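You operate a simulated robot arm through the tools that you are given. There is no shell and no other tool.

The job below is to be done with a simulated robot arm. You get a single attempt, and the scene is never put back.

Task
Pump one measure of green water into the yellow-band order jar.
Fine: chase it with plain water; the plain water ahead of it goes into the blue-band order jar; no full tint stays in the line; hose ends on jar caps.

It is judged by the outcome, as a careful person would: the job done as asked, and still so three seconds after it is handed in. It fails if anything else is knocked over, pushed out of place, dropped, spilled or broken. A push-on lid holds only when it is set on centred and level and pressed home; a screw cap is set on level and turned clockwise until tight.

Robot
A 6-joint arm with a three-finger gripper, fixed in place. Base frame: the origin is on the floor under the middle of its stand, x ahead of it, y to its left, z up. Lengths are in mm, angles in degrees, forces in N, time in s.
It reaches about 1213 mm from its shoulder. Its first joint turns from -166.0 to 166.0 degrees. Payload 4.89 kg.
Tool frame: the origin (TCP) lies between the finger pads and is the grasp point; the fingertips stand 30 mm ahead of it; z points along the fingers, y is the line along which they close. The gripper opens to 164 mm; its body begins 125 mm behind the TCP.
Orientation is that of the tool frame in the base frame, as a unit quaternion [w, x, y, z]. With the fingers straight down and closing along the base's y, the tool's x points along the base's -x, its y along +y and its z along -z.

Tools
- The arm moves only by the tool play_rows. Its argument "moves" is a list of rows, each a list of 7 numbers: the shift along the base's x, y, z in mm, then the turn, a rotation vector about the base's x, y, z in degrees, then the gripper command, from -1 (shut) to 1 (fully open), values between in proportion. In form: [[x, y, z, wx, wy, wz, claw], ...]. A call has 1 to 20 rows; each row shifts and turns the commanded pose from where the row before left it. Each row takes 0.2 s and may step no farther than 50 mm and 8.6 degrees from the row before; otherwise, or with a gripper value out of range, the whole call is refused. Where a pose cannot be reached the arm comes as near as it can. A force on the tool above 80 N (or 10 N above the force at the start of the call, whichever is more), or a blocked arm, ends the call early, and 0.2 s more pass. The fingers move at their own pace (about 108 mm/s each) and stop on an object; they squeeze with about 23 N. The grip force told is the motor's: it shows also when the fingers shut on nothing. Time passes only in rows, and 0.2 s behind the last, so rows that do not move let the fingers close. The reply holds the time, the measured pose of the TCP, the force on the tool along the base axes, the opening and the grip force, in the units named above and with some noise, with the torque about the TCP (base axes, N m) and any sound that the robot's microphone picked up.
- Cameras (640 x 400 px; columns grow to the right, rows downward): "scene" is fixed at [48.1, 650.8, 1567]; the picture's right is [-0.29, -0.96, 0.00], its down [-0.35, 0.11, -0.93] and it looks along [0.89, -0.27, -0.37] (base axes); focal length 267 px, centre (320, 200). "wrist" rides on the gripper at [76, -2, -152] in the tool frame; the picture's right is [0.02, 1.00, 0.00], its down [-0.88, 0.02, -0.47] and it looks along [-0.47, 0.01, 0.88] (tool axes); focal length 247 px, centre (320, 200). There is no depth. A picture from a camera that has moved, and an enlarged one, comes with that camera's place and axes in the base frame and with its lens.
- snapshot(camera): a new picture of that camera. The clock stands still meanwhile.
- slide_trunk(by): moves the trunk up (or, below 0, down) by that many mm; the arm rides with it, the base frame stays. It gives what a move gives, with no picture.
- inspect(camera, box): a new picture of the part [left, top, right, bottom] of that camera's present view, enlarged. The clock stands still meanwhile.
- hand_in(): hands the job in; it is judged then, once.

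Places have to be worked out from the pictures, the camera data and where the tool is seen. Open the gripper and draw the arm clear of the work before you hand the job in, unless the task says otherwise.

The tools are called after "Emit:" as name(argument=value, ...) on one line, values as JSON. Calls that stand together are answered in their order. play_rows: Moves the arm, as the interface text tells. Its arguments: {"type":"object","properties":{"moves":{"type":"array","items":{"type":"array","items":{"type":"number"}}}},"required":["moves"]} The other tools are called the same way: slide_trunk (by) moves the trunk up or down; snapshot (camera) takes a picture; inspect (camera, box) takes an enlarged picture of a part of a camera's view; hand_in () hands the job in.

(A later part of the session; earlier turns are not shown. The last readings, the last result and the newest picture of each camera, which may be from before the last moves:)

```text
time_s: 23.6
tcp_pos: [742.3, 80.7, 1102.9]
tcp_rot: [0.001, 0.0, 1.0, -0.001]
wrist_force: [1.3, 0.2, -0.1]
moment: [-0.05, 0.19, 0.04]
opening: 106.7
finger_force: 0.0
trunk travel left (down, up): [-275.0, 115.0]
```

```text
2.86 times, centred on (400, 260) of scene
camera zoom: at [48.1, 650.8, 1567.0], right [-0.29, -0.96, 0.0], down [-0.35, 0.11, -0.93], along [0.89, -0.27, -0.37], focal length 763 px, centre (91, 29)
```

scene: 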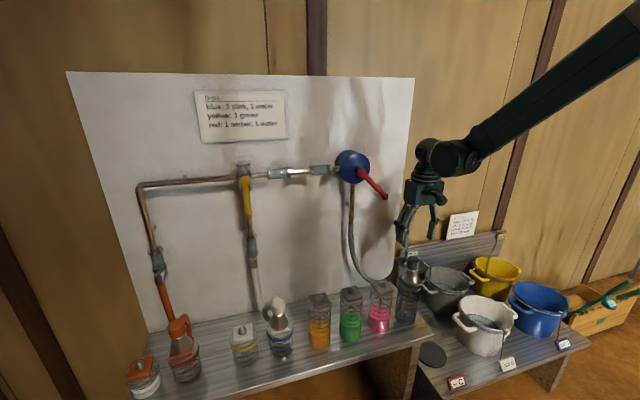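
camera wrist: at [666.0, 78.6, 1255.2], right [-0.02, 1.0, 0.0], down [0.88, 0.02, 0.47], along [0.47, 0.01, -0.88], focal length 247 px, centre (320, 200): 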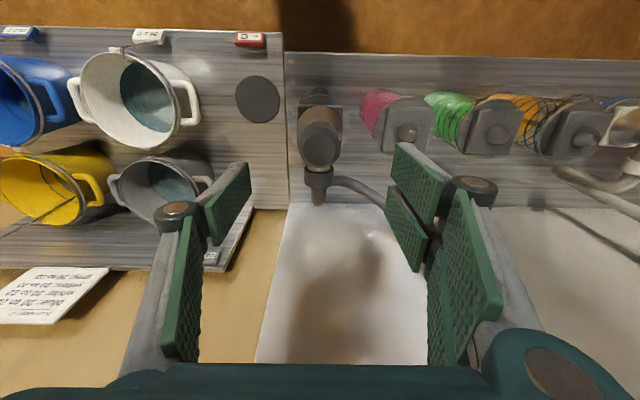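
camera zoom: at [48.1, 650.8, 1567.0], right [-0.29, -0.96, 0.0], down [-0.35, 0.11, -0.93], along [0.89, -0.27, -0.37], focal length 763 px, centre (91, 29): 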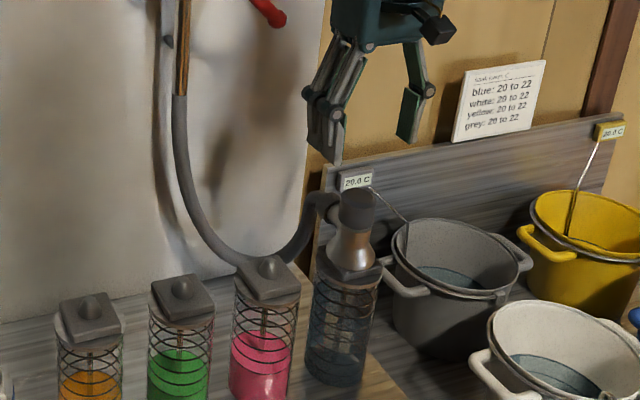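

Top face centre projects to about (744, 80); the TCP is at (742, 81), so alignment is good. The fingertips will clear the elbow and hose behind; descending to z ≈ 970 to grip the grey cylinder.

Emit:
play_rows(moves=[[0, 0, -30, 0, 0, 0, 0.3], [0, 0, -30, 0, 0, 0, 0.3], [0, 0, -30, 0, 0, 0, 0.3], [0, 0, -25, 0, 0, 0, 0.3], [0, 0, -15, 0, 0, 0, 0.3], [0, 0, 0, 0, 0, 0, 0.3]])

Emit:
snapshot(camera="wrist")

Emit:
inspect(camera="scene", box=[340, 190, 460, 330])

```text
time_s: 25.0
tcp_pos: [739.7, 79.9, 973.4]
tcp_rot: [-0.001, 0.0, 1.0, -0.001]
wrist_force: [0.4, 0.4, 0.7]
moment: [-0.01, 0.05, -0.03]
opening: 106.8
finger_force: 0.1
trunk travel left (down, up): [-275.0, 115.0]
```

```text
taken
camera wrist: at [663.9, 78.7, 1125.3], right [-0.02, 1.0, 0.0], down [0.88, 0.02, 0.47], along [0.47, 0.01, -0.88], focal length 247 px, centre (320, 200)
```

wrist: 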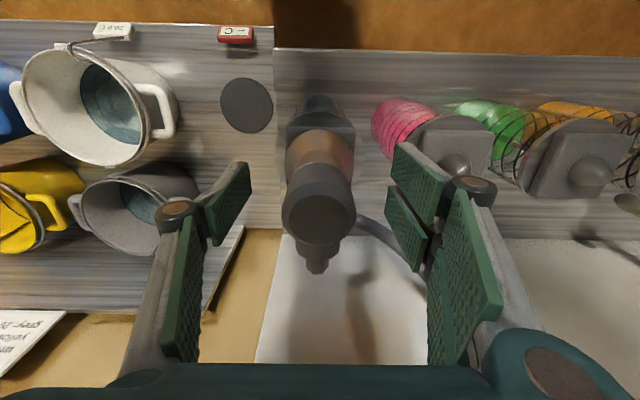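

```text
2.86 times, centred on (400, 260) of scene
camera zoom: at [48.1, 650.8, 1567.0], right [-0.29, -0.96, 0.0], down [-0.35, 0.11, -0.93], along [0.89, -0.27, -0.37], focal length 763 px, centre (91, 29)
```

zoom: 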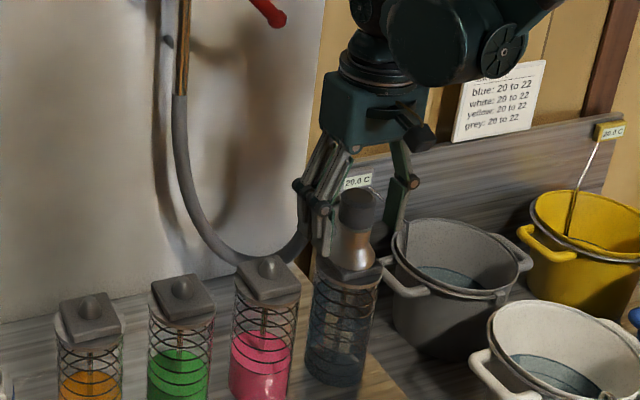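

The connector top solves to (743, 80, 996), about 45 mm wide. Shift +3 mm in x and close the fingers on it.

Emit:
play_rows(moves=[[3, 0, 0, 0, 0, 0, 0.3], [0, 0, 0, 0, 0, 0, -0.1], [0, 0, 0, 0, 0, 0, -0.4], [0, 0, 0, 0, 0, 0, -0.6], [0, 0, 0, 0, 0, 0, -1], [0, 0, 0, 0, 0, 0, -1], [0, 0, 0, 0, 0, 0, -1]])

Emit:
snapshot(camera="wrist")

Emit:
inspect(camera="scene", box=[340, 190, 460, 330])

```text
time_s: 26.6
tcp_pos: [743.6, 80.1, 972.7]
tcp_rot: [0.0, 0.0, 1.0, -0.001]
wrist_force: [-1.0, -2.2, 1.8]
moment: [0.02, -0.01, 0.01]
opening: 41.6
finger_force: 22.9
trunk travel left (down, up): [-275.0, 115.0]
```

```text
taken
camera wrist: at [666.8, 78.5, 1125.6], right [-0.02, 1.0, 0.0], down [0.88, 0.02, 0.47], along [0.47, 0.01, -0.88], focal length 247 px, centre (320, 200)
```

wrist: 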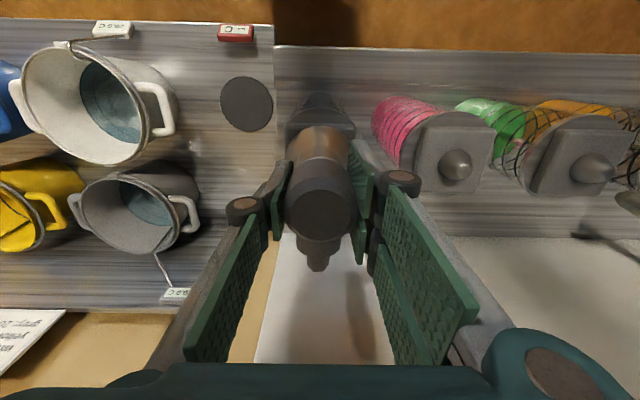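

```text
2.86 times, centred on (400, 260) of scene
camera zoom: at [48.1, 650.8, 1567.0], right [-0.29, -0.96, 0.0], down [-0.35, 0.11, -0.93], along [0.89, -0.27, -0.37], focal length 763 px, centre (91, 29)
```

zoom: 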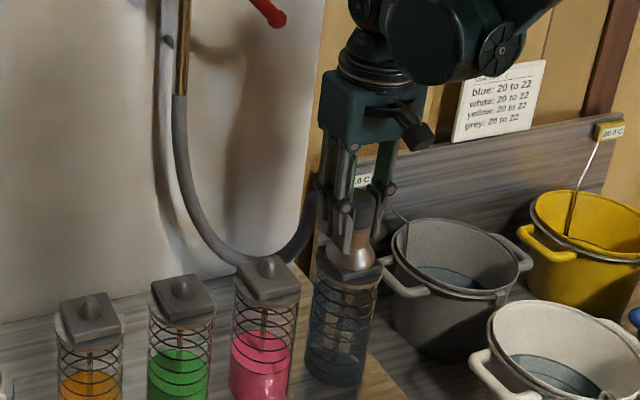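

Gripped firmly (41.6 mm). Lifting slowly and watching force and whether the jar stays put.

Emit:
play_rows(moves=[[0, 0, 4, 0, 0, 0, -1], [0, 0, 4, 0, 0, 0, -1], [0, 0, 4, 0, 0, 0, -1], [0, 0, 4, 0, 0, 0, -1], [0, 0, 4, 0, 0, 0, -1]])

Emit:
inspect(camera="scene", box=[340, 190, 460, 330])

```text
time_s: 27.8
tcp_pos: [742.7, 80.1, 994.3]
tcp_rot: [0.001, 0.0, 1.0, -0.001]
wrist_force: [-0.8, 0.5, -3.8]
moment: [-0.01, 0.03, 0.01]
opening: 41.7
finger_force: 23.2
trunk travel left (down, up): [-275.0, 115.0]
```

```text
2.86 times, centred on (400, 260) of scene
camera zoom: at [48.1, 650.8, 1567.0], right [-0.29, -0.96, 0.0], down [-0.35, 0.11, -0.93], along [0.89, -0.27, -0.37], focal length 763 px, centre (91, 29)
```

zoom: 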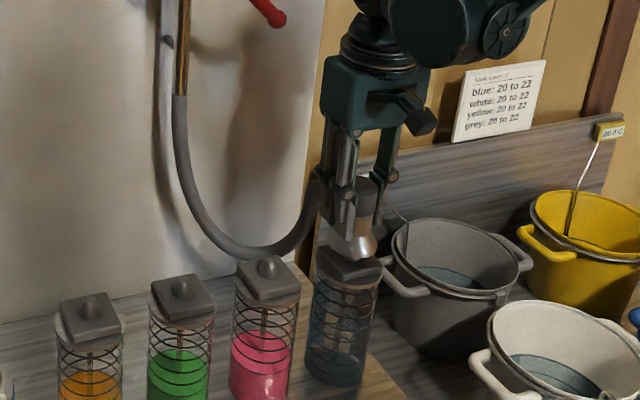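

The connector came off cleanly and the water jar stayed in place. I'll take a reference wrist picture here (hovering 21 mm over the water cap) so that I can match it over the green cap.

Emit:
snapshot(camera="wrist")

Emit:
inspect(camera="wrist", box=[250, 60, 410, 160])

Emit:
play_rows(moves=[[0, 0, 15, 0, 0, 0, -1], [0, 0, 20, 0, 0, 0, -1], [0, 0, 15, 0, 0, 0, -1], [0, 20, 0, 0, 0, 0, -1], [0, 30, 0, 0, 0, 0, -1], [0, 30, 0, 0, 0, 0, -1], [0, 30, 0, 0, 0, 0, -1], [0, 30, 0, 0, 0, 0, -1], [0, 0, 0, 0, 0, 0, -1]])

Emit:
snapshot(camera="wrist")

Emit:
snapshot(camera="scene")

```text
taken
camera wrist: at [666.3, 78.7, 1145.2], right [-0.02, 1.0, 0.0], down [0.88, 0.02, 0.47], along [0.47, 0.01, -0.88], focal length 247 px, centre (320, 200)
```

wrist: 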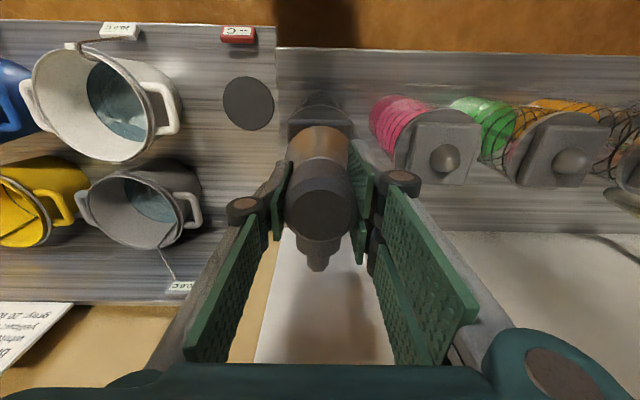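

```text
4.00 times, centred on (330, 110) of wrist
camera zoom: at [666.3, 78.7, 1145.2], right [-0.02, 1.0, 0.0], down [0.88, 0.02, 0.47], along [0.47, 0.01, -0.88], focal length 988 px, centre (280, 560)
```

zoom: 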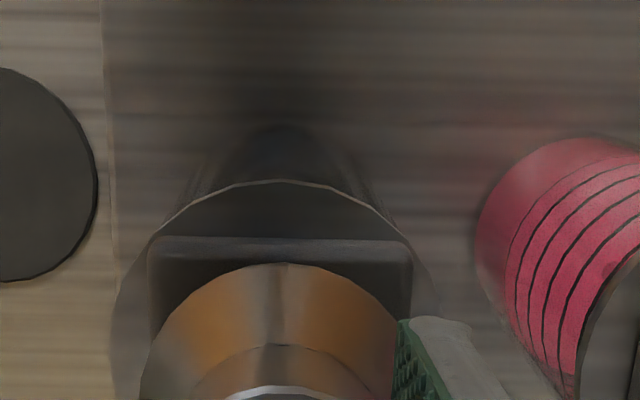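

```text
time_s: 29.8
tcp_pos: [744.5, 221.8, 1043.6]
tcp_rot: [0.0, -0.001, 1.0, -0.001]
wrist_force: [-0.7, 1.5, -4.2]
moment: [-0.08, -0.04, 0.02]
opening: 41.6
finger_force: 22.7
trunk travel left (down, up): [-275.0, 115.0]
```

```text
taken
camera wrist: at [668.0, 219.6, 1195.3], right [-0.02, 1.0, 0.0], down [0.88, 0.02, 0.47], along [0.47, 0.01, -0.88], focal length 247 px, centre (320, 200)
```

wrist: 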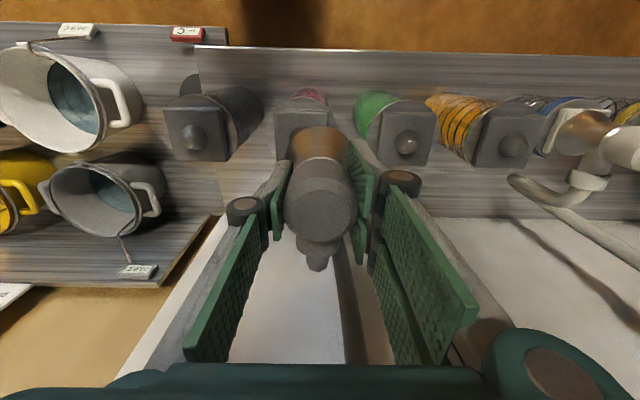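

```text
taken
```

scene: 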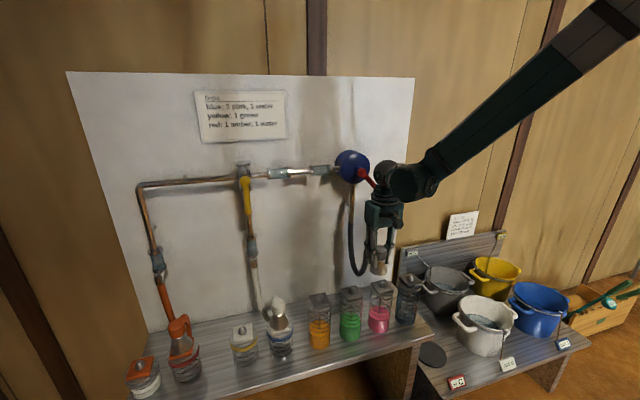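

Projection of the green knob gives about (743, 321) and the water knob (740, 79), consistent with a 120 mm pitch. Moving on to y ≈ 320 at this height, then I'll hover for comparison.

Emit:
play_rows(moves=[[0, 25, 0, 0, 0, 0, -1], [0, 25, 0, 0, 0, 0, -1], [0, 25, 0, 0, 0, 0, -1], [0, 25, 0, 0, 0, 0, -1], [0, 0, 0, 0, 0, 0, -1], [0, 0, -20, 0, 0, 0, -1], [0, 0, -20, 0, 0, 0, -1], [0, 0, -9, 0, 0, 0, -1], [0, 0, 0, 0, 0, 0, -1], [0, 0, 0, 0, 0, 0, -1]])

Emit:
snapshot(camera="wrist")

Emit:
inspect(camera="wrist", box=[250, 60, 410, 160])

Emit:
inspect(camera="scene", box=[300, 150, 440, 350])

```text
time_s: 32.0
tcp_pos: [742.7, 320.2, 997.0]
tcp_rot: [0.0, 0.0, 1.0, -0.001]
wrist_force: [-0.3, 1.2, -3.9]
moment: [-0.01, 0.01, -0.01]
opening: 41.6
finger_force: 23.1
trunk travel left (down, up): [-275.0, 115.0]
```

```text
taken
camera wrist: at [666.8, 317.7, 1147.9], right [-0.02, 1.0, 0.0], down [0.88, 0.02, 0.47], along [0.47, 0.01, -0.88], focal length 247 px, centre (320, 200)
```

wrist: 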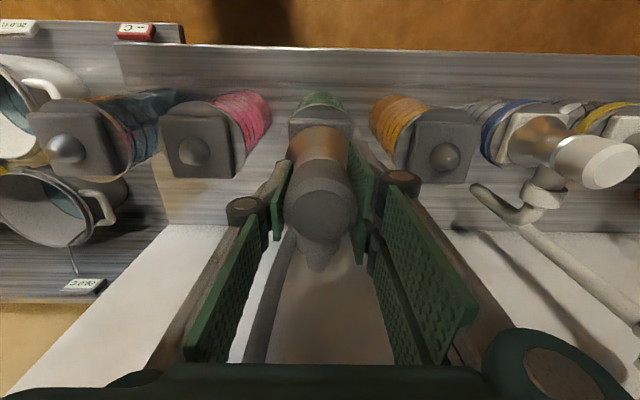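

```text
4.00 times, centred on (330, 110) of wrist
camera zoom: at [666.8, 317.7, 1147.9], right [-0.02, 1.0, 0.0], down [0.88, 0.02, 0.47], along [0.47, 0.01, -0.88], focal length 988 px, centre (280, 560)
```

zoom: 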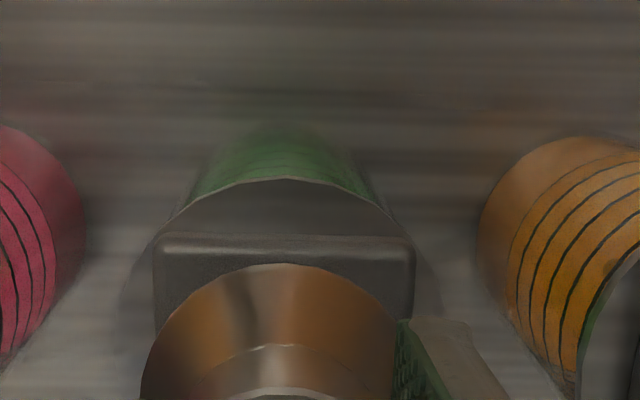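

```text
2.00 times, centred on (370, 250) of scene
camera zoom: at [48.1, 650.8, 1567.0], right [-0.29, -0.96, 0.0], down [-0.35, 0.11, -0.93], along [0.89, -0.27, -0.37], focal length 534 px, centre (220, 100)
```

zoom: 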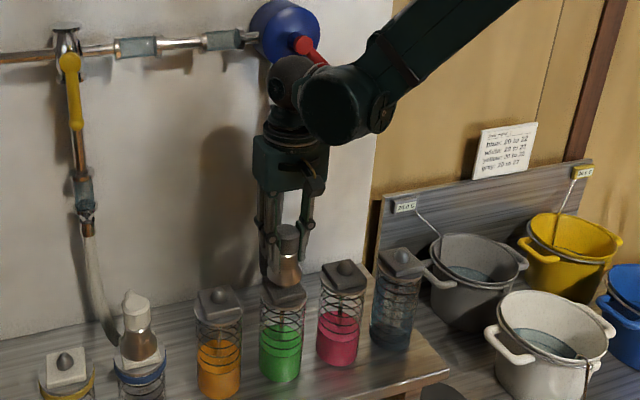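

The plate appears ~1 mm to the right of the reference; fore–aft matches. I'll shift +1 mm in y and lower 24 mm onto the green cap.

Emit:
play_rows(moves=[[0, 1, -5, 0, 0, 0, -1], [0, 0, -5, 0, 0, 0, -1], [0, 0, -5, 0, 0, 0, -1], [0, 0, -4, 0, 0, 0, -1], [0, 0, -3, 0, 0, 0, -1], [0, 0, -1, 0, 0, 0, -1], [0, 0, 0, 0, 0, 0, -1]])

Emit:
inspect(camera="scene", box=[300, 220, 420, 350])

Emit:
inspect(camera="wrist", box=[250, 60, 410, 160])

```text
time_s: 33.6
tcp_pos: [742.4, 320.7, 972.8]
tcp_rot: [0.001, 0.0, 1.0, 0.001]
wrist_force: [9.0, 2.5, 30.3]
moment: [0.01, 0.07, 0.02]
opening: 41.7
finger_force: 23.3
trunk travel left (down, up): [-275.0, 115.0]
```

```text
3.08 times, centred on (360, 285) of scene
camera zoom: at [48.1, 650.8, 1567.0], right [-0.29, -0.96, 0.0], down [-0.35, 0.11, -0.93], along [0.89, -0.27, -0.37], focal length 822 px, centre (197, -62)
```

zoom: 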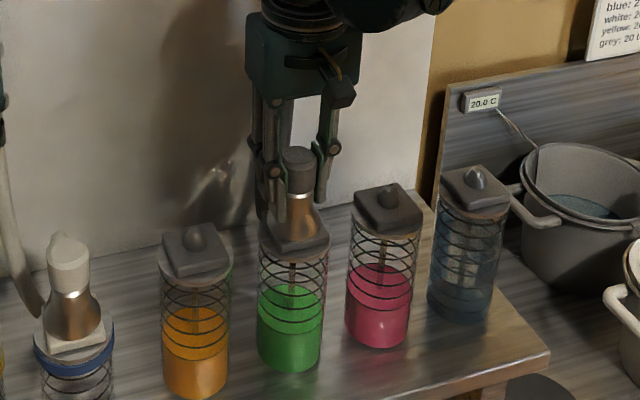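

```text
4.00 times, centred on (330, 110) of wrist
camera zoom: at [666.4, 319.4, 1125.0], right [-0.02, 1.0, 0.0], down [0.88, 0.02, 0.47], along [0.47, 0.01, -0.88], focal length 988 px, centre (280, 560)
```

zoom: 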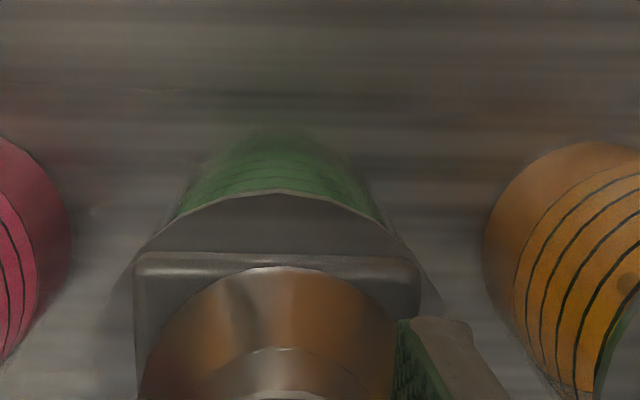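

It is seated at the same height as on the water cap, with 30 N press. Releasing and rising straight up.

Emit:
play_rows(moves=[[0, 0, 0, 0, 0, 0, -0.4], [0, 0, 0, 0, 0, 0, 0], [0, 0, 0, 0, 0, 0, 0.3], [0, 0, 20, 0, 0, 0, 0.3], [0, 0, 40, 0, 0, 0, 0.3], [0, 0, 40, 0, 0, 0, 0.3], [0, 0, 20, 0, 0, 0, 0.3], [0, 0, 0, 0, 0, 0, 0.3]])

Emit:
snapshot(camera="wrist")

Emit:
inspect(camera="scene", box=[300, 220, 420, 350])

```text
time_s: 35.4
tcp_pos: [741.1, 322.9, 1092.4]
tcp_rot: [0.0, 0.0, 1.0, -0.002]
wrist_force: [0.0, -0.1, 0.3]
moment: [0.01, -0.06, -0.01]
opening: 106.6
finger_force: 0.1
trunk travel left (down, up): [-275.0, 115.0]
```

```text
taken
camera wrist: at [665.5, 319.4, 1244.7], right [-0.02, 1.0, 0.0], down [0.88, 0.02, 0.47], along [0.47, 0.01, -0.88], focal length 247 px, centre (320, 200)
```

wrist: 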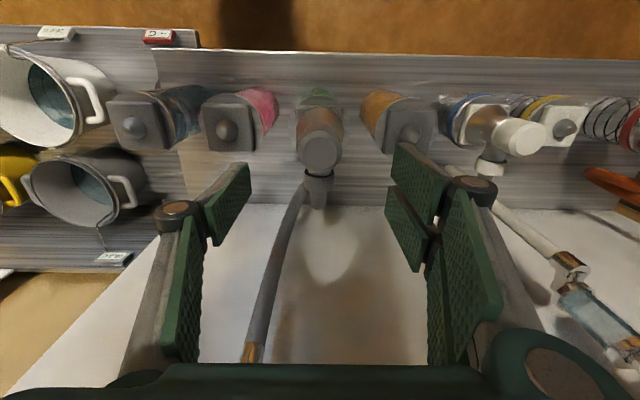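

```text
3.08 times, centred on (360, 285) of scene
camera zoom: at [48.1, 650.8, 1567.0], right [-0.29, -0.96, 0.0], down [-0.35, 0.11, -0.93], along [0.89, -0.27, -0.37], focal length 822 px, centre (197, -62)
```

zoom: 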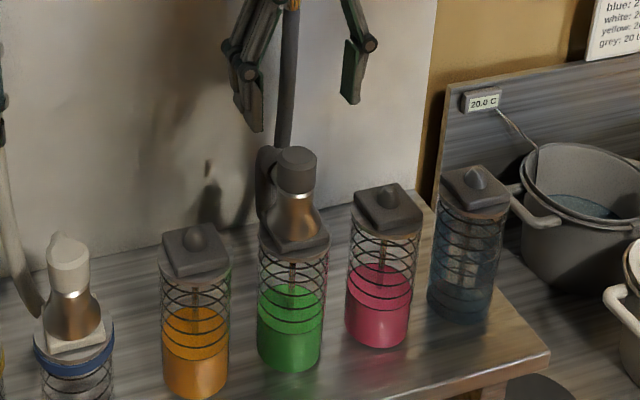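

The grey hose end stands square on the green cap. Now I'll retreat, go horizontal with a −45° roll, and set up in front of the pump lever (grip point ≈ (y 184, z 1242)).

Emit:
play_rows(moves=[[-28, -10, 25, 0, 0, 0, 0.2], [-28, -10, 25, 0, 0, 0, 0.2], [-28, -10, 25, 0, 0, 0, 0.2], [-28, -10, 25, 0, 0, 0, 0.2], [0, -8, 4, 0, -7.5, 0, 0.2], [0, -8, 4, 0, -7.5, 0, 0.2], [0, -8, 4, 0, -7.5, 0, 0.2], [0, -8, 4, 0, -7.5, 0, 0.2], [0, -8, 4, 0, -7.5, 0, 0.2], [0, -8, 4, 0, -7.5, 0, 0.2], [0, -8, 4, 0, -7.5, 0, 0.2], [0, -8, 4, 0, -7.5, 0, 0.2], [0, -8, 4, 0, -7.5, 0, 0.2], [0, -8, 4, 0, -7.5, 0, 0.2], [0, -8, 4, 0, -7.5, 0, 0.2], [0, -8, 4, 0, -7.5, 0, 0.2], [0, 0, 0, 0, 0, 0, 0]])

Emit:
play_rows(moves=[[0, 0, 0, -7.5, 0, 0, 0], [0, 0, 0, -7.5, 0, 0, 0], [0, 0, 0, -7.5, 0, 0, 0], [0, 0, 0, -7.5, 0, 0, 0], [0, 0, 0, -7.5, 0, 0, 0], [0, 0, 0, -7.5, 0, 0, 0], [0, 0, 0, 0, 0, 0, 0]])

Emit:
snapshot(camera="wrist")

Emit:
snapshot(camera="scene")

```text
time_s: 39.0
tcp_pos: [635.2, 190.4, 1271.6]
tcp_rot: [0.706, -0.001, 0.708, 0.0]
wrist_force: [0.2, 0.3, 0.2]
moment: [0.0, 0.01, 0.0]
opening: 82.1
finger_force: 0.0
out of reach, approached as far as the arm can: row 16
trunk travel left (down, up): [-275.0, 115.0]
```

```text
time_s: 40.6
tcp_pos: [637.4, 189.4, 1270.9]
tcp_rot: [0.652, -0.271, 0.654, -0.272]
wrist_force: [0.6, 0.6, -0.6]
moment: [-0.03, 0.0, 0.0]
opening: 82.0
finger_force: 0.1
trunk travel left (down, up): [-275.0, 115.0]
```

```text
taken
camera wrist: at [485.2, 134.4, 1219.0], right [0.0, 0.69, -0.72], down [-0.47, 0.64, 0.61], along [0.88, 0.34, 0.33], focal length 247 px, centre (320, 200)
```

wrist: 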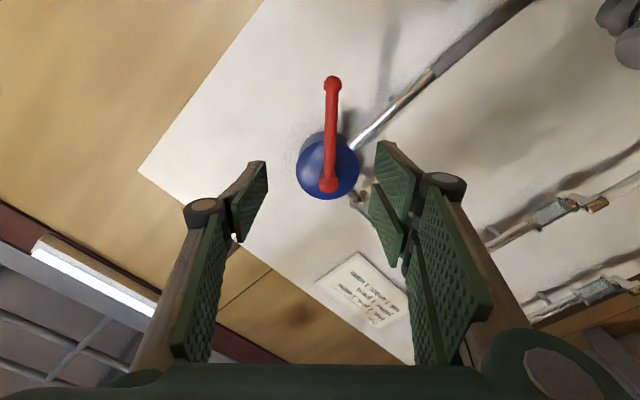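

```text
taken
```

scene: 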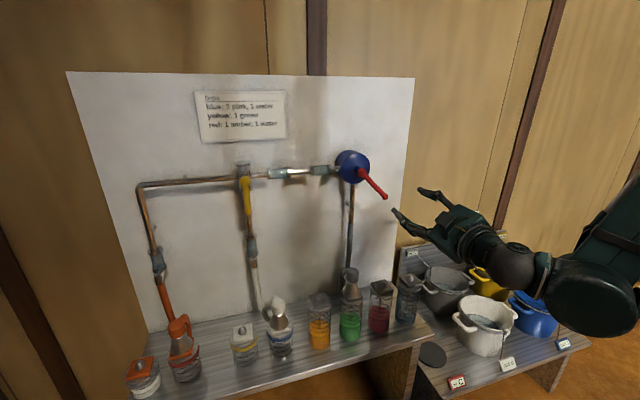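

Lever appears aligned with the finger gap at −45° roll. I'll zoom in to fix the lever's line relative to the tool axis.

Emit:
inspect(camera="wrist", box=[260, 60, 400, 220])

Emit:
inspect(camera="scene", box=[310, 140, 410, 210])

```text
2.50 times, centred on (330, 140) of wrist
camera zoom: at [485.2, 134.4, 1219.0], right [0.0, 0.69, -0.72], down [-0.47, 0.64, 0.61], along [0.88, 0.34, 0.33], focal length 617 px, centre (295, 350)
```

zoom: 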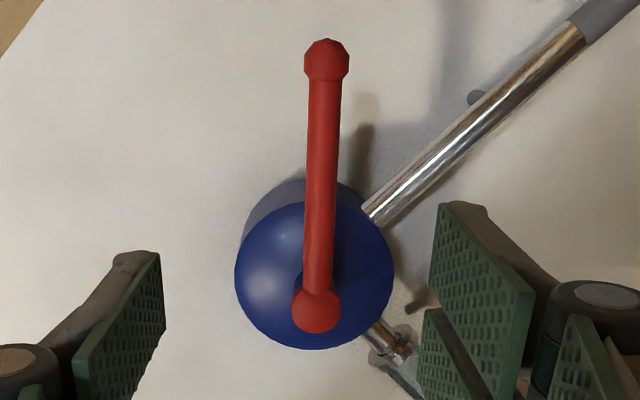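

```text
5.71 times, centred on (360, 175) of scene
camera zoom: at [48.1, 650.8, 1567.0], right [-0.29, -0.96, 0.0], down [-0.35, 0.11, -0.93], along [0.89, -0.27, -0.37], focal length 1527 px, centre (91, 343)
```

zoom: 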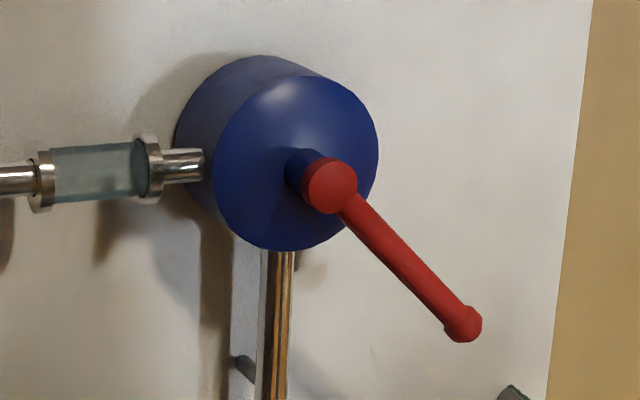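

Lever plane solves to x ≈ 838, hub (258, 1317), end (159, 1219). Advance to put the TCP at about (833, 187, 1246).

Emit:
play_rows(moves=[[25, -0.5, -6, 0, 0, 0, 0], [25, -0.5, -6, 0, 0, 0, 0], [25, -0.5, -6, 0, 0, 0, 0], [25, -0.5, -6, 0, 0, 0, 0], [0, 0, 0, 0, 0, 0, 0]])

Emit:
snapshot(camera="wrist")

```text
time_s: 41.8
tcp_pos: [737.7, 187.2, 1245.9]
tcp_rot: [0.653, -0.272, 0.653, -0.27]
wrist_force: [0.0, 0.1, -0.6]
moment: [0.0, -0.05, -0.04]
opening: 81.8
finger_force: 0.0
trunk travel left (down, up): [-275.0, 115.0]
```

```text
taken
camera wrist: at [585.9, 132.2, 1192.9], right [0.0, 0.69, -0.72], down [-0.47, 0.64, 0.61], along [0.88, 0.34, 0.33], focal length 247 px, centre (320, 200)
```

wrist: 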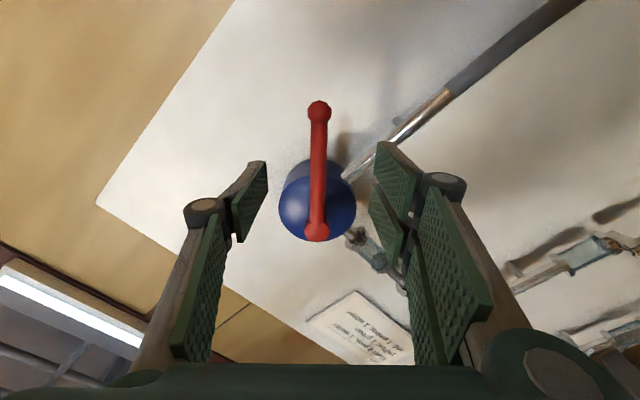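

Lever is centred on the tool axis. Advancing the remaining ~95 mm around it.

Emit:
play_rows(moves=[[25, 0, 0, 0, 0, 0, 0], [25, 0, 0, 0, 0, 0, 0], [25, 0, 0, 0, 0, 0, 0], [20, 0, 0, 0, 0, 0, 0], [0, 0, 0, 0, 0, 0, 0]])

Emit:
snapshot(camera="wrist")

Emit:
inspect(camera="scene", box=[310, 120, 450, 240])

```text
time_s: 43.0
tcp_pos: [831.8, 186.6, 1246.7]
tcp_rot: [0.653, -0.27, 0.653, -0.271]
wrist_force: [0.3, -0.4, -0.8]
moment: [0.01, -0.04, 0.04]
opening: 82.2
finger_force: 0.0
trunk travel left (down, up): [-275.0, 115.0]
```

```text
taken
camera wrist: at [681.2, 131.1, 1194.1], right [0.0, 0.69, -0.72], down [-0.47, 0.64, 0.61], along [0.88, 0.34, 0.33], focal length 247 px, centre (320, 200)
```

wrist: 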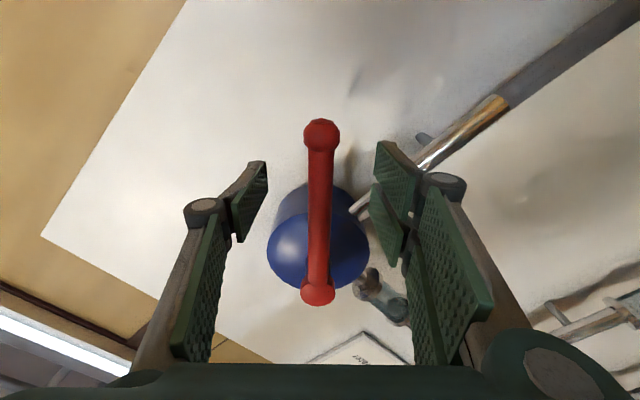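

```text
3.33 times, centred on (380, 180) of scene
camera zoom: at [48.1, 650.8, 1567.0], right [-0.29, -0.96, 0.0], down [-0.35, 0.11, -0.93], along [0.89, -0.27, -0.37], focal length 890 px, centre (120, 267)
```

zoom: 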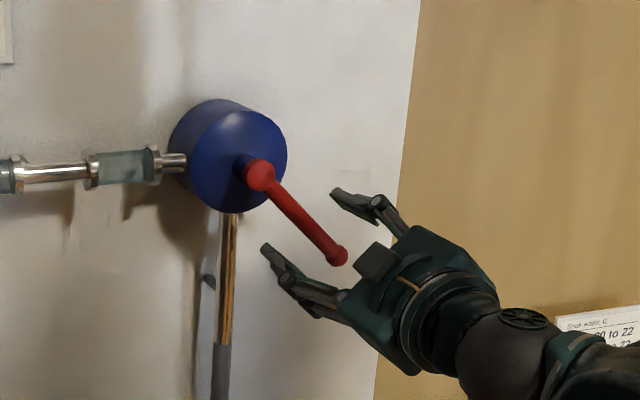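

The pads straddle the lever. Closing the gripper on it.

Emit:
play_rows(moves=[[0, 0, 0, 0, 0, 0, -0.4], [0, 0, 0, 0, 0, 0, -0.6], [0, 0, 0, 0, 0, 0, -0.8], [0, 0, 0, 0, 0, 0, -1], [0, 0, 0, 0, 0, 0, -1]])

Emit:
snapshot(camera="wrist")

```text
time_s: 44.2
tcp_pos: [832.9, 187.6, 1248.2]
tcp_rot: [0.653, -0.27, 0.653, -0.271]
wrist_force: [-2.1, 2.5, -7.4]
moment: [0.0, 0.04, 0.06]
opening: 19.6
finger_force: 45.0
trunk travel left (down, up): [-275.0, 115.0]
```

```text
taken
camera wrist: at [680.8, 131.3, 1193.9], right [0.0, 0.69, -0.72], down [-0.47, 0.64, 0.61], along [0.88, 0.34, 0.33], focal length 247 px, centre (320, 200)
```

wrist: 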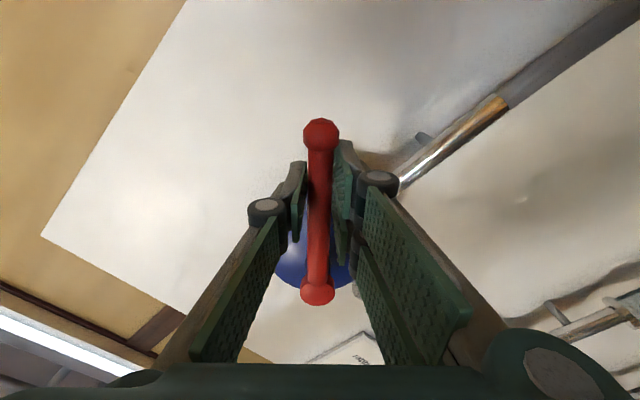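

Grip is good with little load. I'll probe the lever's direction with a small +4° turn (toward pointing down) and watch the force.

Emit:
play_rows(moves=[[0, 2.4, -2.4, 2, 0, 0, -1], [0, 2.5, -2.4, 2, 0, 0, -1]])

```text
time_s: 44.8
tcp_pos: [832.9, 192.4, 1242.1]
tcp_rot: [0.663, -0.247, 0.662, -0.248]
wrist_force: [14.7, 2.5, 11.4]
moment: [0.53, -0.11, -0.1]
opening: 19.6
finger_force: 45.1
trunk travel left (down, up): [-275.0, 115.0]
```

The lever follows in that direction with light resistance. Continuing the arc a few steps, then checking forces and the glasses.

Emit:
play_rows(moves=[[0, 10.9, -7.5, 7.5, 0, 0, -1], [0, 11.2, -6.4, 7.5, 0, 0, -1], [0, 12.0, -5.0, 7.5, 0, 0, -1]])

Emit:
snapshot(camera="wrist")

Emit:
inspect(camera="scene", box=[220, 130, 400, 250])

```text
time_s: 45.6
tcp_pos: [832.2, 226.4, 1221.3]
tcp_rot: [0.698, -0.113, 0.698, -0.114]
wrist_force: [15.2, -3.5, -11.4]
moment: [-0.33, 0.07, -0.11]
opening: 20.1
finger_force: 45.4
trunk travel left (down, up): [-275.0, 115.0]
```

```text
taken
camera wrist: at [680.7, 201.1, 1150.1], right [0.0, 0.94, -0.34], down [-0.47, 0.3, 0.83], along [0.88, 0.16, 0.44], focal length 247 px, centre (320, 200)
```

wrist: 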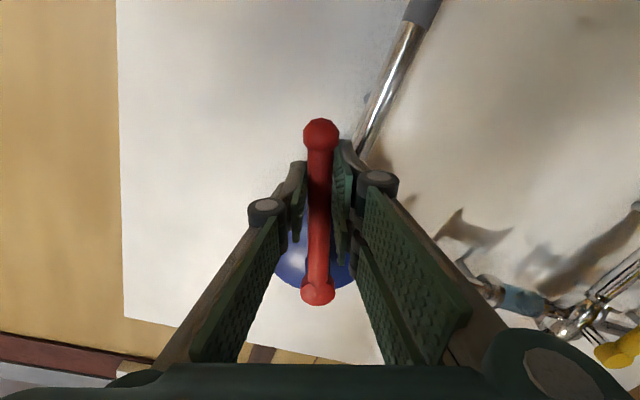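

```text
3.33 times, centred on (310, 190) of scene
camera zoom: at [48.1, 650.8, 1567.0], right [-0.29, -0.96, 0.0], down [-0.35, 0.11, -0.93], along [0.89, -0.27, -0.37], focal length 890 px, centre (353, 233)
```

zoom: 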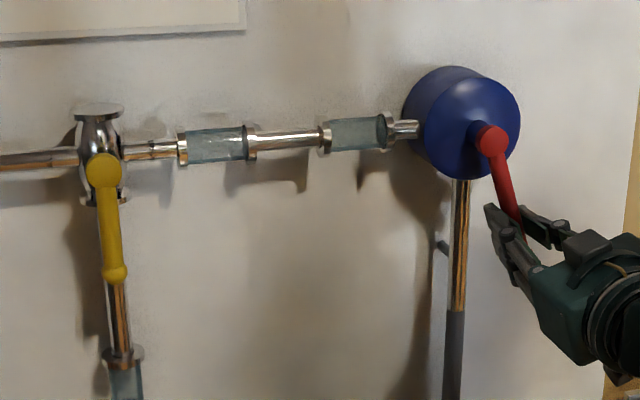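

The lever swings freely. Continuing through the bottom toward the +y side.

Emit:
play_rows(moves=[[0, 12.5, -3.3, 7.5, 0, 0, -1], [0, 12.8, -1.7, 7.5, 0, 0, -1], [0, 13.0, 0, 7.5, 0, 0, -1], [0, 12.8, 1.7, 7.5, 0, 0, -1]])

Emit:
inspect(camera="scene", box=[220, 130, 400, 250])

```text
time_s: 46.6
tcp_pos: [832.7, 280.1, 1218.0]
tcp_rot: [0.703, 0.071, 0.704, 0.07]
wrist_force: [-1.4, 15.1, -19.5]
moment: [-1.19, 0.06, 0.23]
opening: 19.9
finger_force: 44.9
trunk travel left (down, up): [-275.0, 115.0]
```

```text
3.33 times, centred on (310, 190) of scene
camera zoom: at [48.1, 650.8, 1567.0], right [-0.29, -0.96, 0.0], down [-0.35, 0.11, -0.93], along [0.89, -0.27, -0.37], focal length 890 px, centre (353, 233)
```

zoom: 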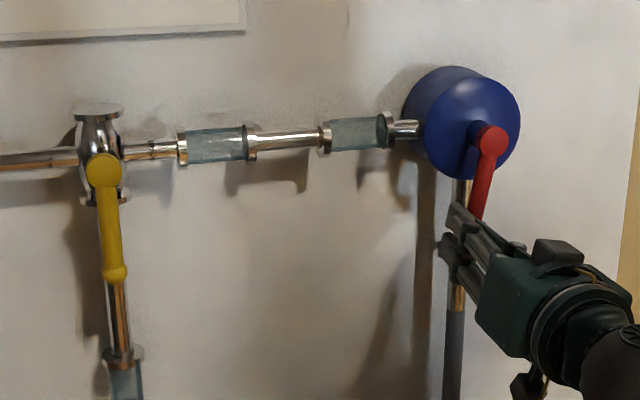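

No stop yet. Continue further up the +y side.

Emit:
play_rows(moves=[[0, 12.5, 3.4, 7.5, 0, 0, -1], [0, 12.0, 4.9, 7.5, 0, 0, -1]])

Emit:
play_rows(moves=[[0, 11.2, 6.5, 7.5, 0, 0, -1], [0, 10.2, 7.9, 7.5, 0, 0, -1]])

Emit:
snapshot(camera="wrist")

Emit:
inspect(camera="scene", box=[220, 130, 400, 250])

```text
time_s: 47.2
tcp_pos: [832.5, 303.7, 1225.1]
tcp_rot: [0.688, 0.162, 0.689, 0.162]
wrist_force: [6.2, 27.7, -8.8]
moment: [-2.12, 0.14, 0.32]
opening: 20.4
finger_force: 44.7
trunk travel left (down, up): [-275.0, 115.0]
```

```text
time_s: 47.8
tcp_pos: [833.0, 326.7, 1240.5]
tcp_rot: [0.661, 0.25, 0.662, 0.251]
wrist_force: [7.7, 30.1, -4.7]
moment: [-2.15, 0.21, 0.39]
opening: 20.5
finger_force: 45.0
trunk travel left (down, up): [-275.0, 115.0]
```

```text
taken
camera wrist: at [680.7, 375.7, 1182.9], right [0.0, 0.76, 0.65], down [-0.47, -0.57, 0.67], along [0.88, -0.31, 0.36], focal length 247 px, centre (320, 200)
```

wrist: 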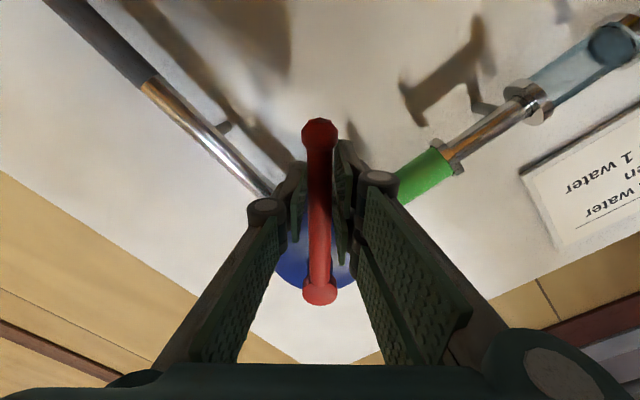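

```text
3.33 times, centred on (310, 190) of scene
camera zoom: at [48.1, 650.8, 1567.0], right [-0.29, -0.96, 0.0], down [-0.35, 0.11, -0.93], along [0.89, -0.27, -0.37], focal length 890 px, centre (353, 233)
```

zoom: 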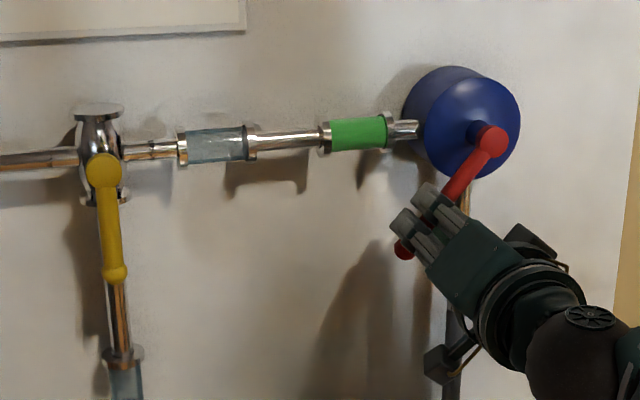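

The first glass turned green: one full swing has drawn one measure. I'll check the jar levels before doing anything else (suction will be moved back to water before the lever is swung again).

Emit:
inspect(camera="scene", box=[300, 260, 420, 350])

Emit:
inspect(camera="scene", box=[120, 280, 310, 400])

Emit:
inspect(camera="scene", box=[130, 170, 340, 300])

```text
4.44 times, centred on (360, 305) of scene
camera zoom: at [48.1, 650.8, 1567.0], right [-0.29, -0.96, 0.0], down [-0.35, 0.11, -0.93], along [0.89, -0.27, -0.37], focal length 1187 px, centre (142, -267)
```

zoom: 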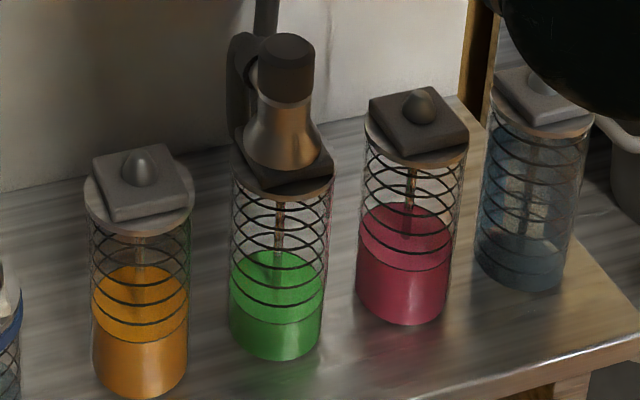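

```text
3.33 times, centred on (215, 340) of scene
camera zoom: at [48.1, 650.8, 1567.0], right [-0.29, -0.96, 0.0], down [-0.35, 0.11, -0.93], along [0.89, -0.27, -0.37], focal length 890 px, centre (670, -267)
```

zoom: 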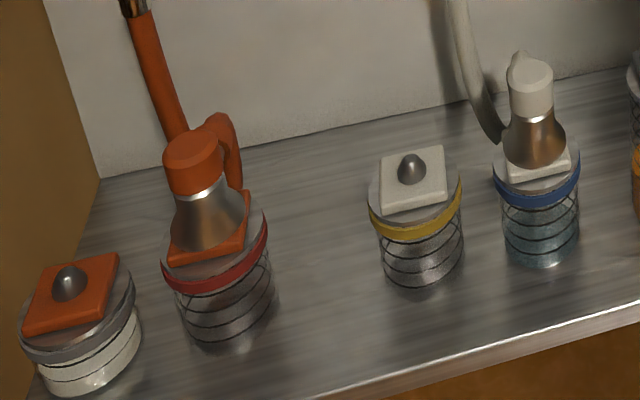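

```text
3.05 times, centred on (235, 235) of scene
camera zoom: at [48.1, 650.8, 1567.0], right [-0.29, -0.96, 0.0], down [-0.35, 0.11, -0.93], along [0.89, -0.27, -0.37], focal length 814 px, centre (579, 93)
```

zoom: 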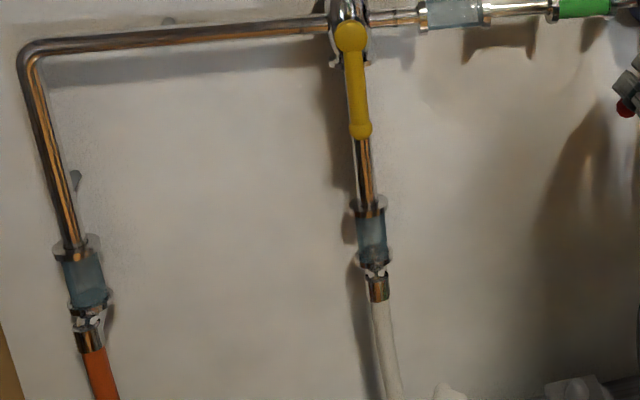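

The blue-band jar shows the first water arriving, so the valve setting is right, and glass 1 holds the green. I'll release the lever where it is and back away, then return the suction to plain water before any further swing.

Emit:
play_rows(moves=[[0, 0, 0, 0, 0, 0, -0.6], [0, 0, 0, 0, 0, 0, -0.3], [0, 0, 0, 0, 0, 0, 0], [-15, 0, 0, 0, 0, 0, 0], [-30, 0, 0, 0, 0, 0, 0], [-40, 0, 0, 0, 0, 0, 0], [-40, 0, 0, 0, 0, 0, 0], [0, 0, 0, 0, 0, 0, 0]])

Emit:
inspect(camera="scene", box=[220, 130, 400, 250])

Emit:
snapshot(camera="wrist")

```text
time_s: 49.6
tcp_pos: [707.7, 323.7, 1241.4]
tcp_rot: [0.661, 0.25, 0.661, 0.251]
wrist_force: [-1.6, 0.3, 0.1]
moment: [0.0, 0.04, 0.01]
opening: 81.8
finger_force: 0.1
trunk travel left (down, up): [-275.0, 115.0]
```

```text
3.33 times, centred on (310, 190) of scene
camera zoom: at [48.1, 650.8, 1567.0], right [-0.29, -0.96, 0.0], down [-0.35, 0.11, -0.93], along [0.89, -0.27, -0.37], focal length 890 px, centre (353, 233)
```

zoom: 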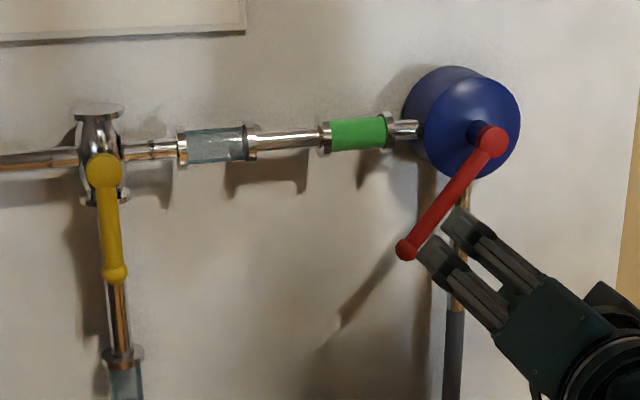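

```text
taken
camera wrist: at [554.5, 372.5, 1183.5], right [0.0, 0.76, 0.65], down [-0.47, -0.57, 0.67], along [0.88, -0.31, 0.36], focal length 247 px, centre (320, 200)
```

wrist: 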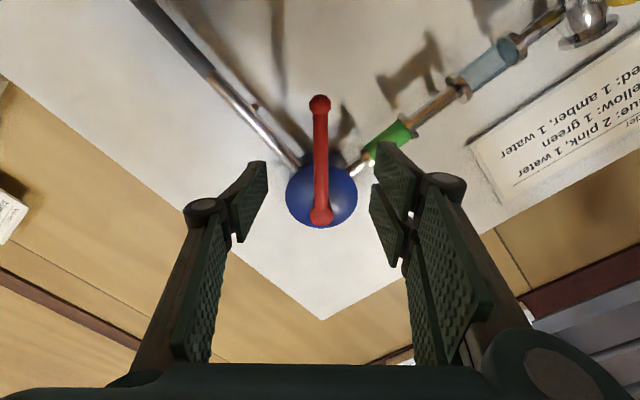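

The lever stays put and glass 1 is full green. Now back to a vertical gripper and over to the grey connector on the green jar.

Emit:
play_rows(moves=[[-12, 0, 0, -6.917, 0, 0, 0.3], [-12, 0, 0, -6.917, 0, 0, 0.3], [-12, 0, 0, -6.917, 0, 0, 0.3], [-12, 0, 0, -6.917, 0, 0, 0.3], [-12, 0, 0, -6.917, 0, 0, 0.3], [-12, 0, 0, -6.915, 0, 0, 0.3], [0, 0, 0, 0, 7.5, 0, 0.3], [0, 0, 0, 0, 7.5, 0, 0.3], [0, 0, 0, 0, 7.5, 0, 0.3], [0, 0, 0, 0, 7.5, 0, 0.3], [0, 0, 0, 0, 7.5, 0, 0.3], [0, 0, 0, 0, 7.5, 0, 0.3], [0, 0, 0, 0, 7.5, 0, 0.3], [0, 0, 0, 0, 7.5, 0, 0.3], [0, 0, 0, 0, 7.5, 0, 0.3], [0, 0, 0, 0, 7.5, 0, 0.3], [0, 0, 0, 0, 7.5, 0, 0.3], [0, 0, 0, 0, 7.5, 0, 0.3], [0, 0, 0, 0, 0, 0, 0.3]])

```text
time_s: 53.6
tcp_pos: [635.5, 323.6, 1240.8]
tcp_rot: [0.0, -0.002, 1.0, -0.001]
wrist_force: [1.2, 0.4, 0.0]
moment: [-0.07, 0.2, 0.02]
opening: 106.7
finger_force: 0.1
trunk travel left (down, up): [-275.0, 115.0]
```

Pose is vertical at (635, 324, 1241). Moving over the green connector at z ≈ 1093.

Emit:
play_rows(moves=[[26.8, -0.6, -37, 0, 0, 0, 0.3], [26.8, -0.6, -37, 0, 0, 0, 0.3], [26.8, -0.6, -37, 0, 0, 0, 0.3], [26.8, -0.6, -37, 0, 0, 0, 0.3], [0, 0, 0, 0, 0, 0, 0.3]])

Emit:
snapshot(camera="wrist")

Emit:
inspect(camera="scene", box=[300, 140, 440, 350])

```text
time_s: 54.8
tcp_pos: [742.3, 321.2, 1094.1]
tcp_rot: [0.0, -0.001, 1.0, -0.001]
wrist_force: [0.9, 0.5, -1.3]
moment: [-0.04, 0.17, 0.02]
opening: 106.6
finger_force: 0.1
trunk travel left (down, up): [-275.0, 115.0]
```

```text
taken
camera wrist: at [665.8, 319.6, 1247.4], right [-0.02, 1.0, 0.0], down [0.88, 0.02, 0.47], along [0.47, 0.01, -0.88], focal length 247 px, centre (320, 200)
```

wrist: 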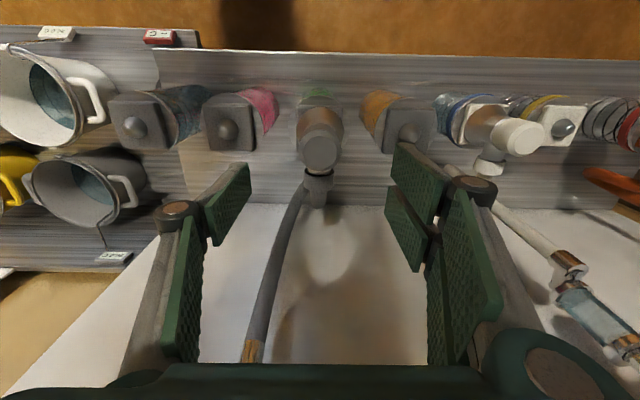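

```text
1.90 times, centred on (370, 245) of scene
camera zoom: at [48.1, 650.8, 1567.0], right [-0.29, -0.96, 0.0], down [-0.35, 0.11, -0.93], along [0.89, -0.27, -0.37], focal length 509 px, centre (225, 114)
```

zoom: 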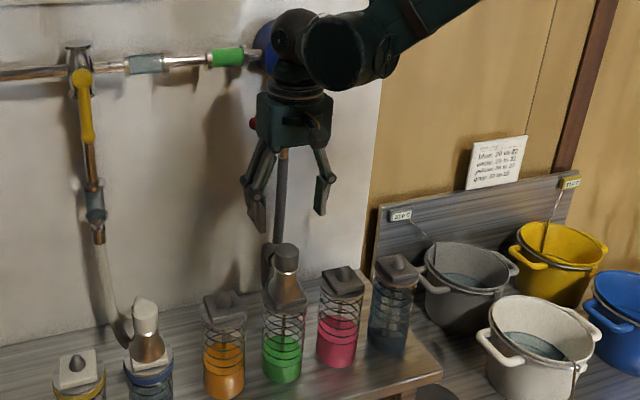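

Aligned over the green connector. Descend to z ≈ 973 and grip.

Emit:
play_rows(moves=[[0, 0, -30, 0, 0, 0, 0.3], [0, 0, -30, 0, 0, 0, 0.3], [0, 0, -30, 0, 0, 0, 0.3], [0, 0, -20, 0, 0, 0, 0.3], [0, 0, -11, 0, 0, 0, 0.3], [0, 0, 0, 0, 0, 0, 0.3], [0, 0, 0, 0, 0, 0, -0.1], [0, 0, 0, 0, 0, 0, -0.4], [0, 0, 0, 0, 0, 0, -0.6], [0, 0, 0, 0, 0, 0, -1], [0, 0, 0, 0, 0, 0, -1], [0, 0, 0, 0, 0, 0, -1]])

Emit:
snapshot(camera="wrist")

```text
time_s: 57.4
tcp_pos: [741.8, 319.8, 973.2]
tcp_rot: [0.0, -0.002, 1.0, -0.001]
wrist_force: [-0.9, 1.3, -0.1]
moment: [-0.03, -0.02, 0.01]
opening: 41.6
finger_force: 23.5
trunk travel left (down, up): [-275.0, 115.0]
```

```text
taken
camera wrist: at [666.0, 318.3, 1126.7], right [-0.02, 1.0, 0.0], down [0.88, 0.02, 0.47], along [0.47, 0.01, -0.88], focal length 247 px, centre (320, 200)
```

wrist: 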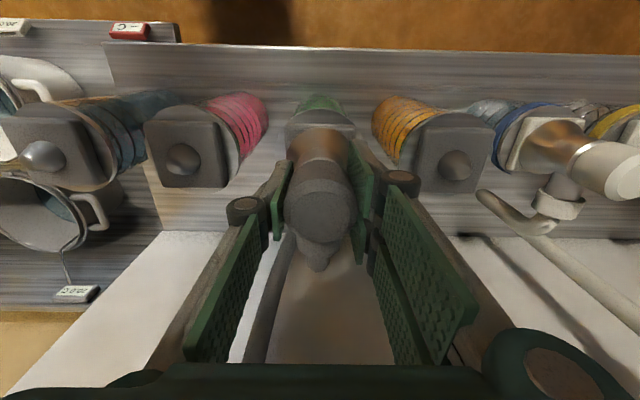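

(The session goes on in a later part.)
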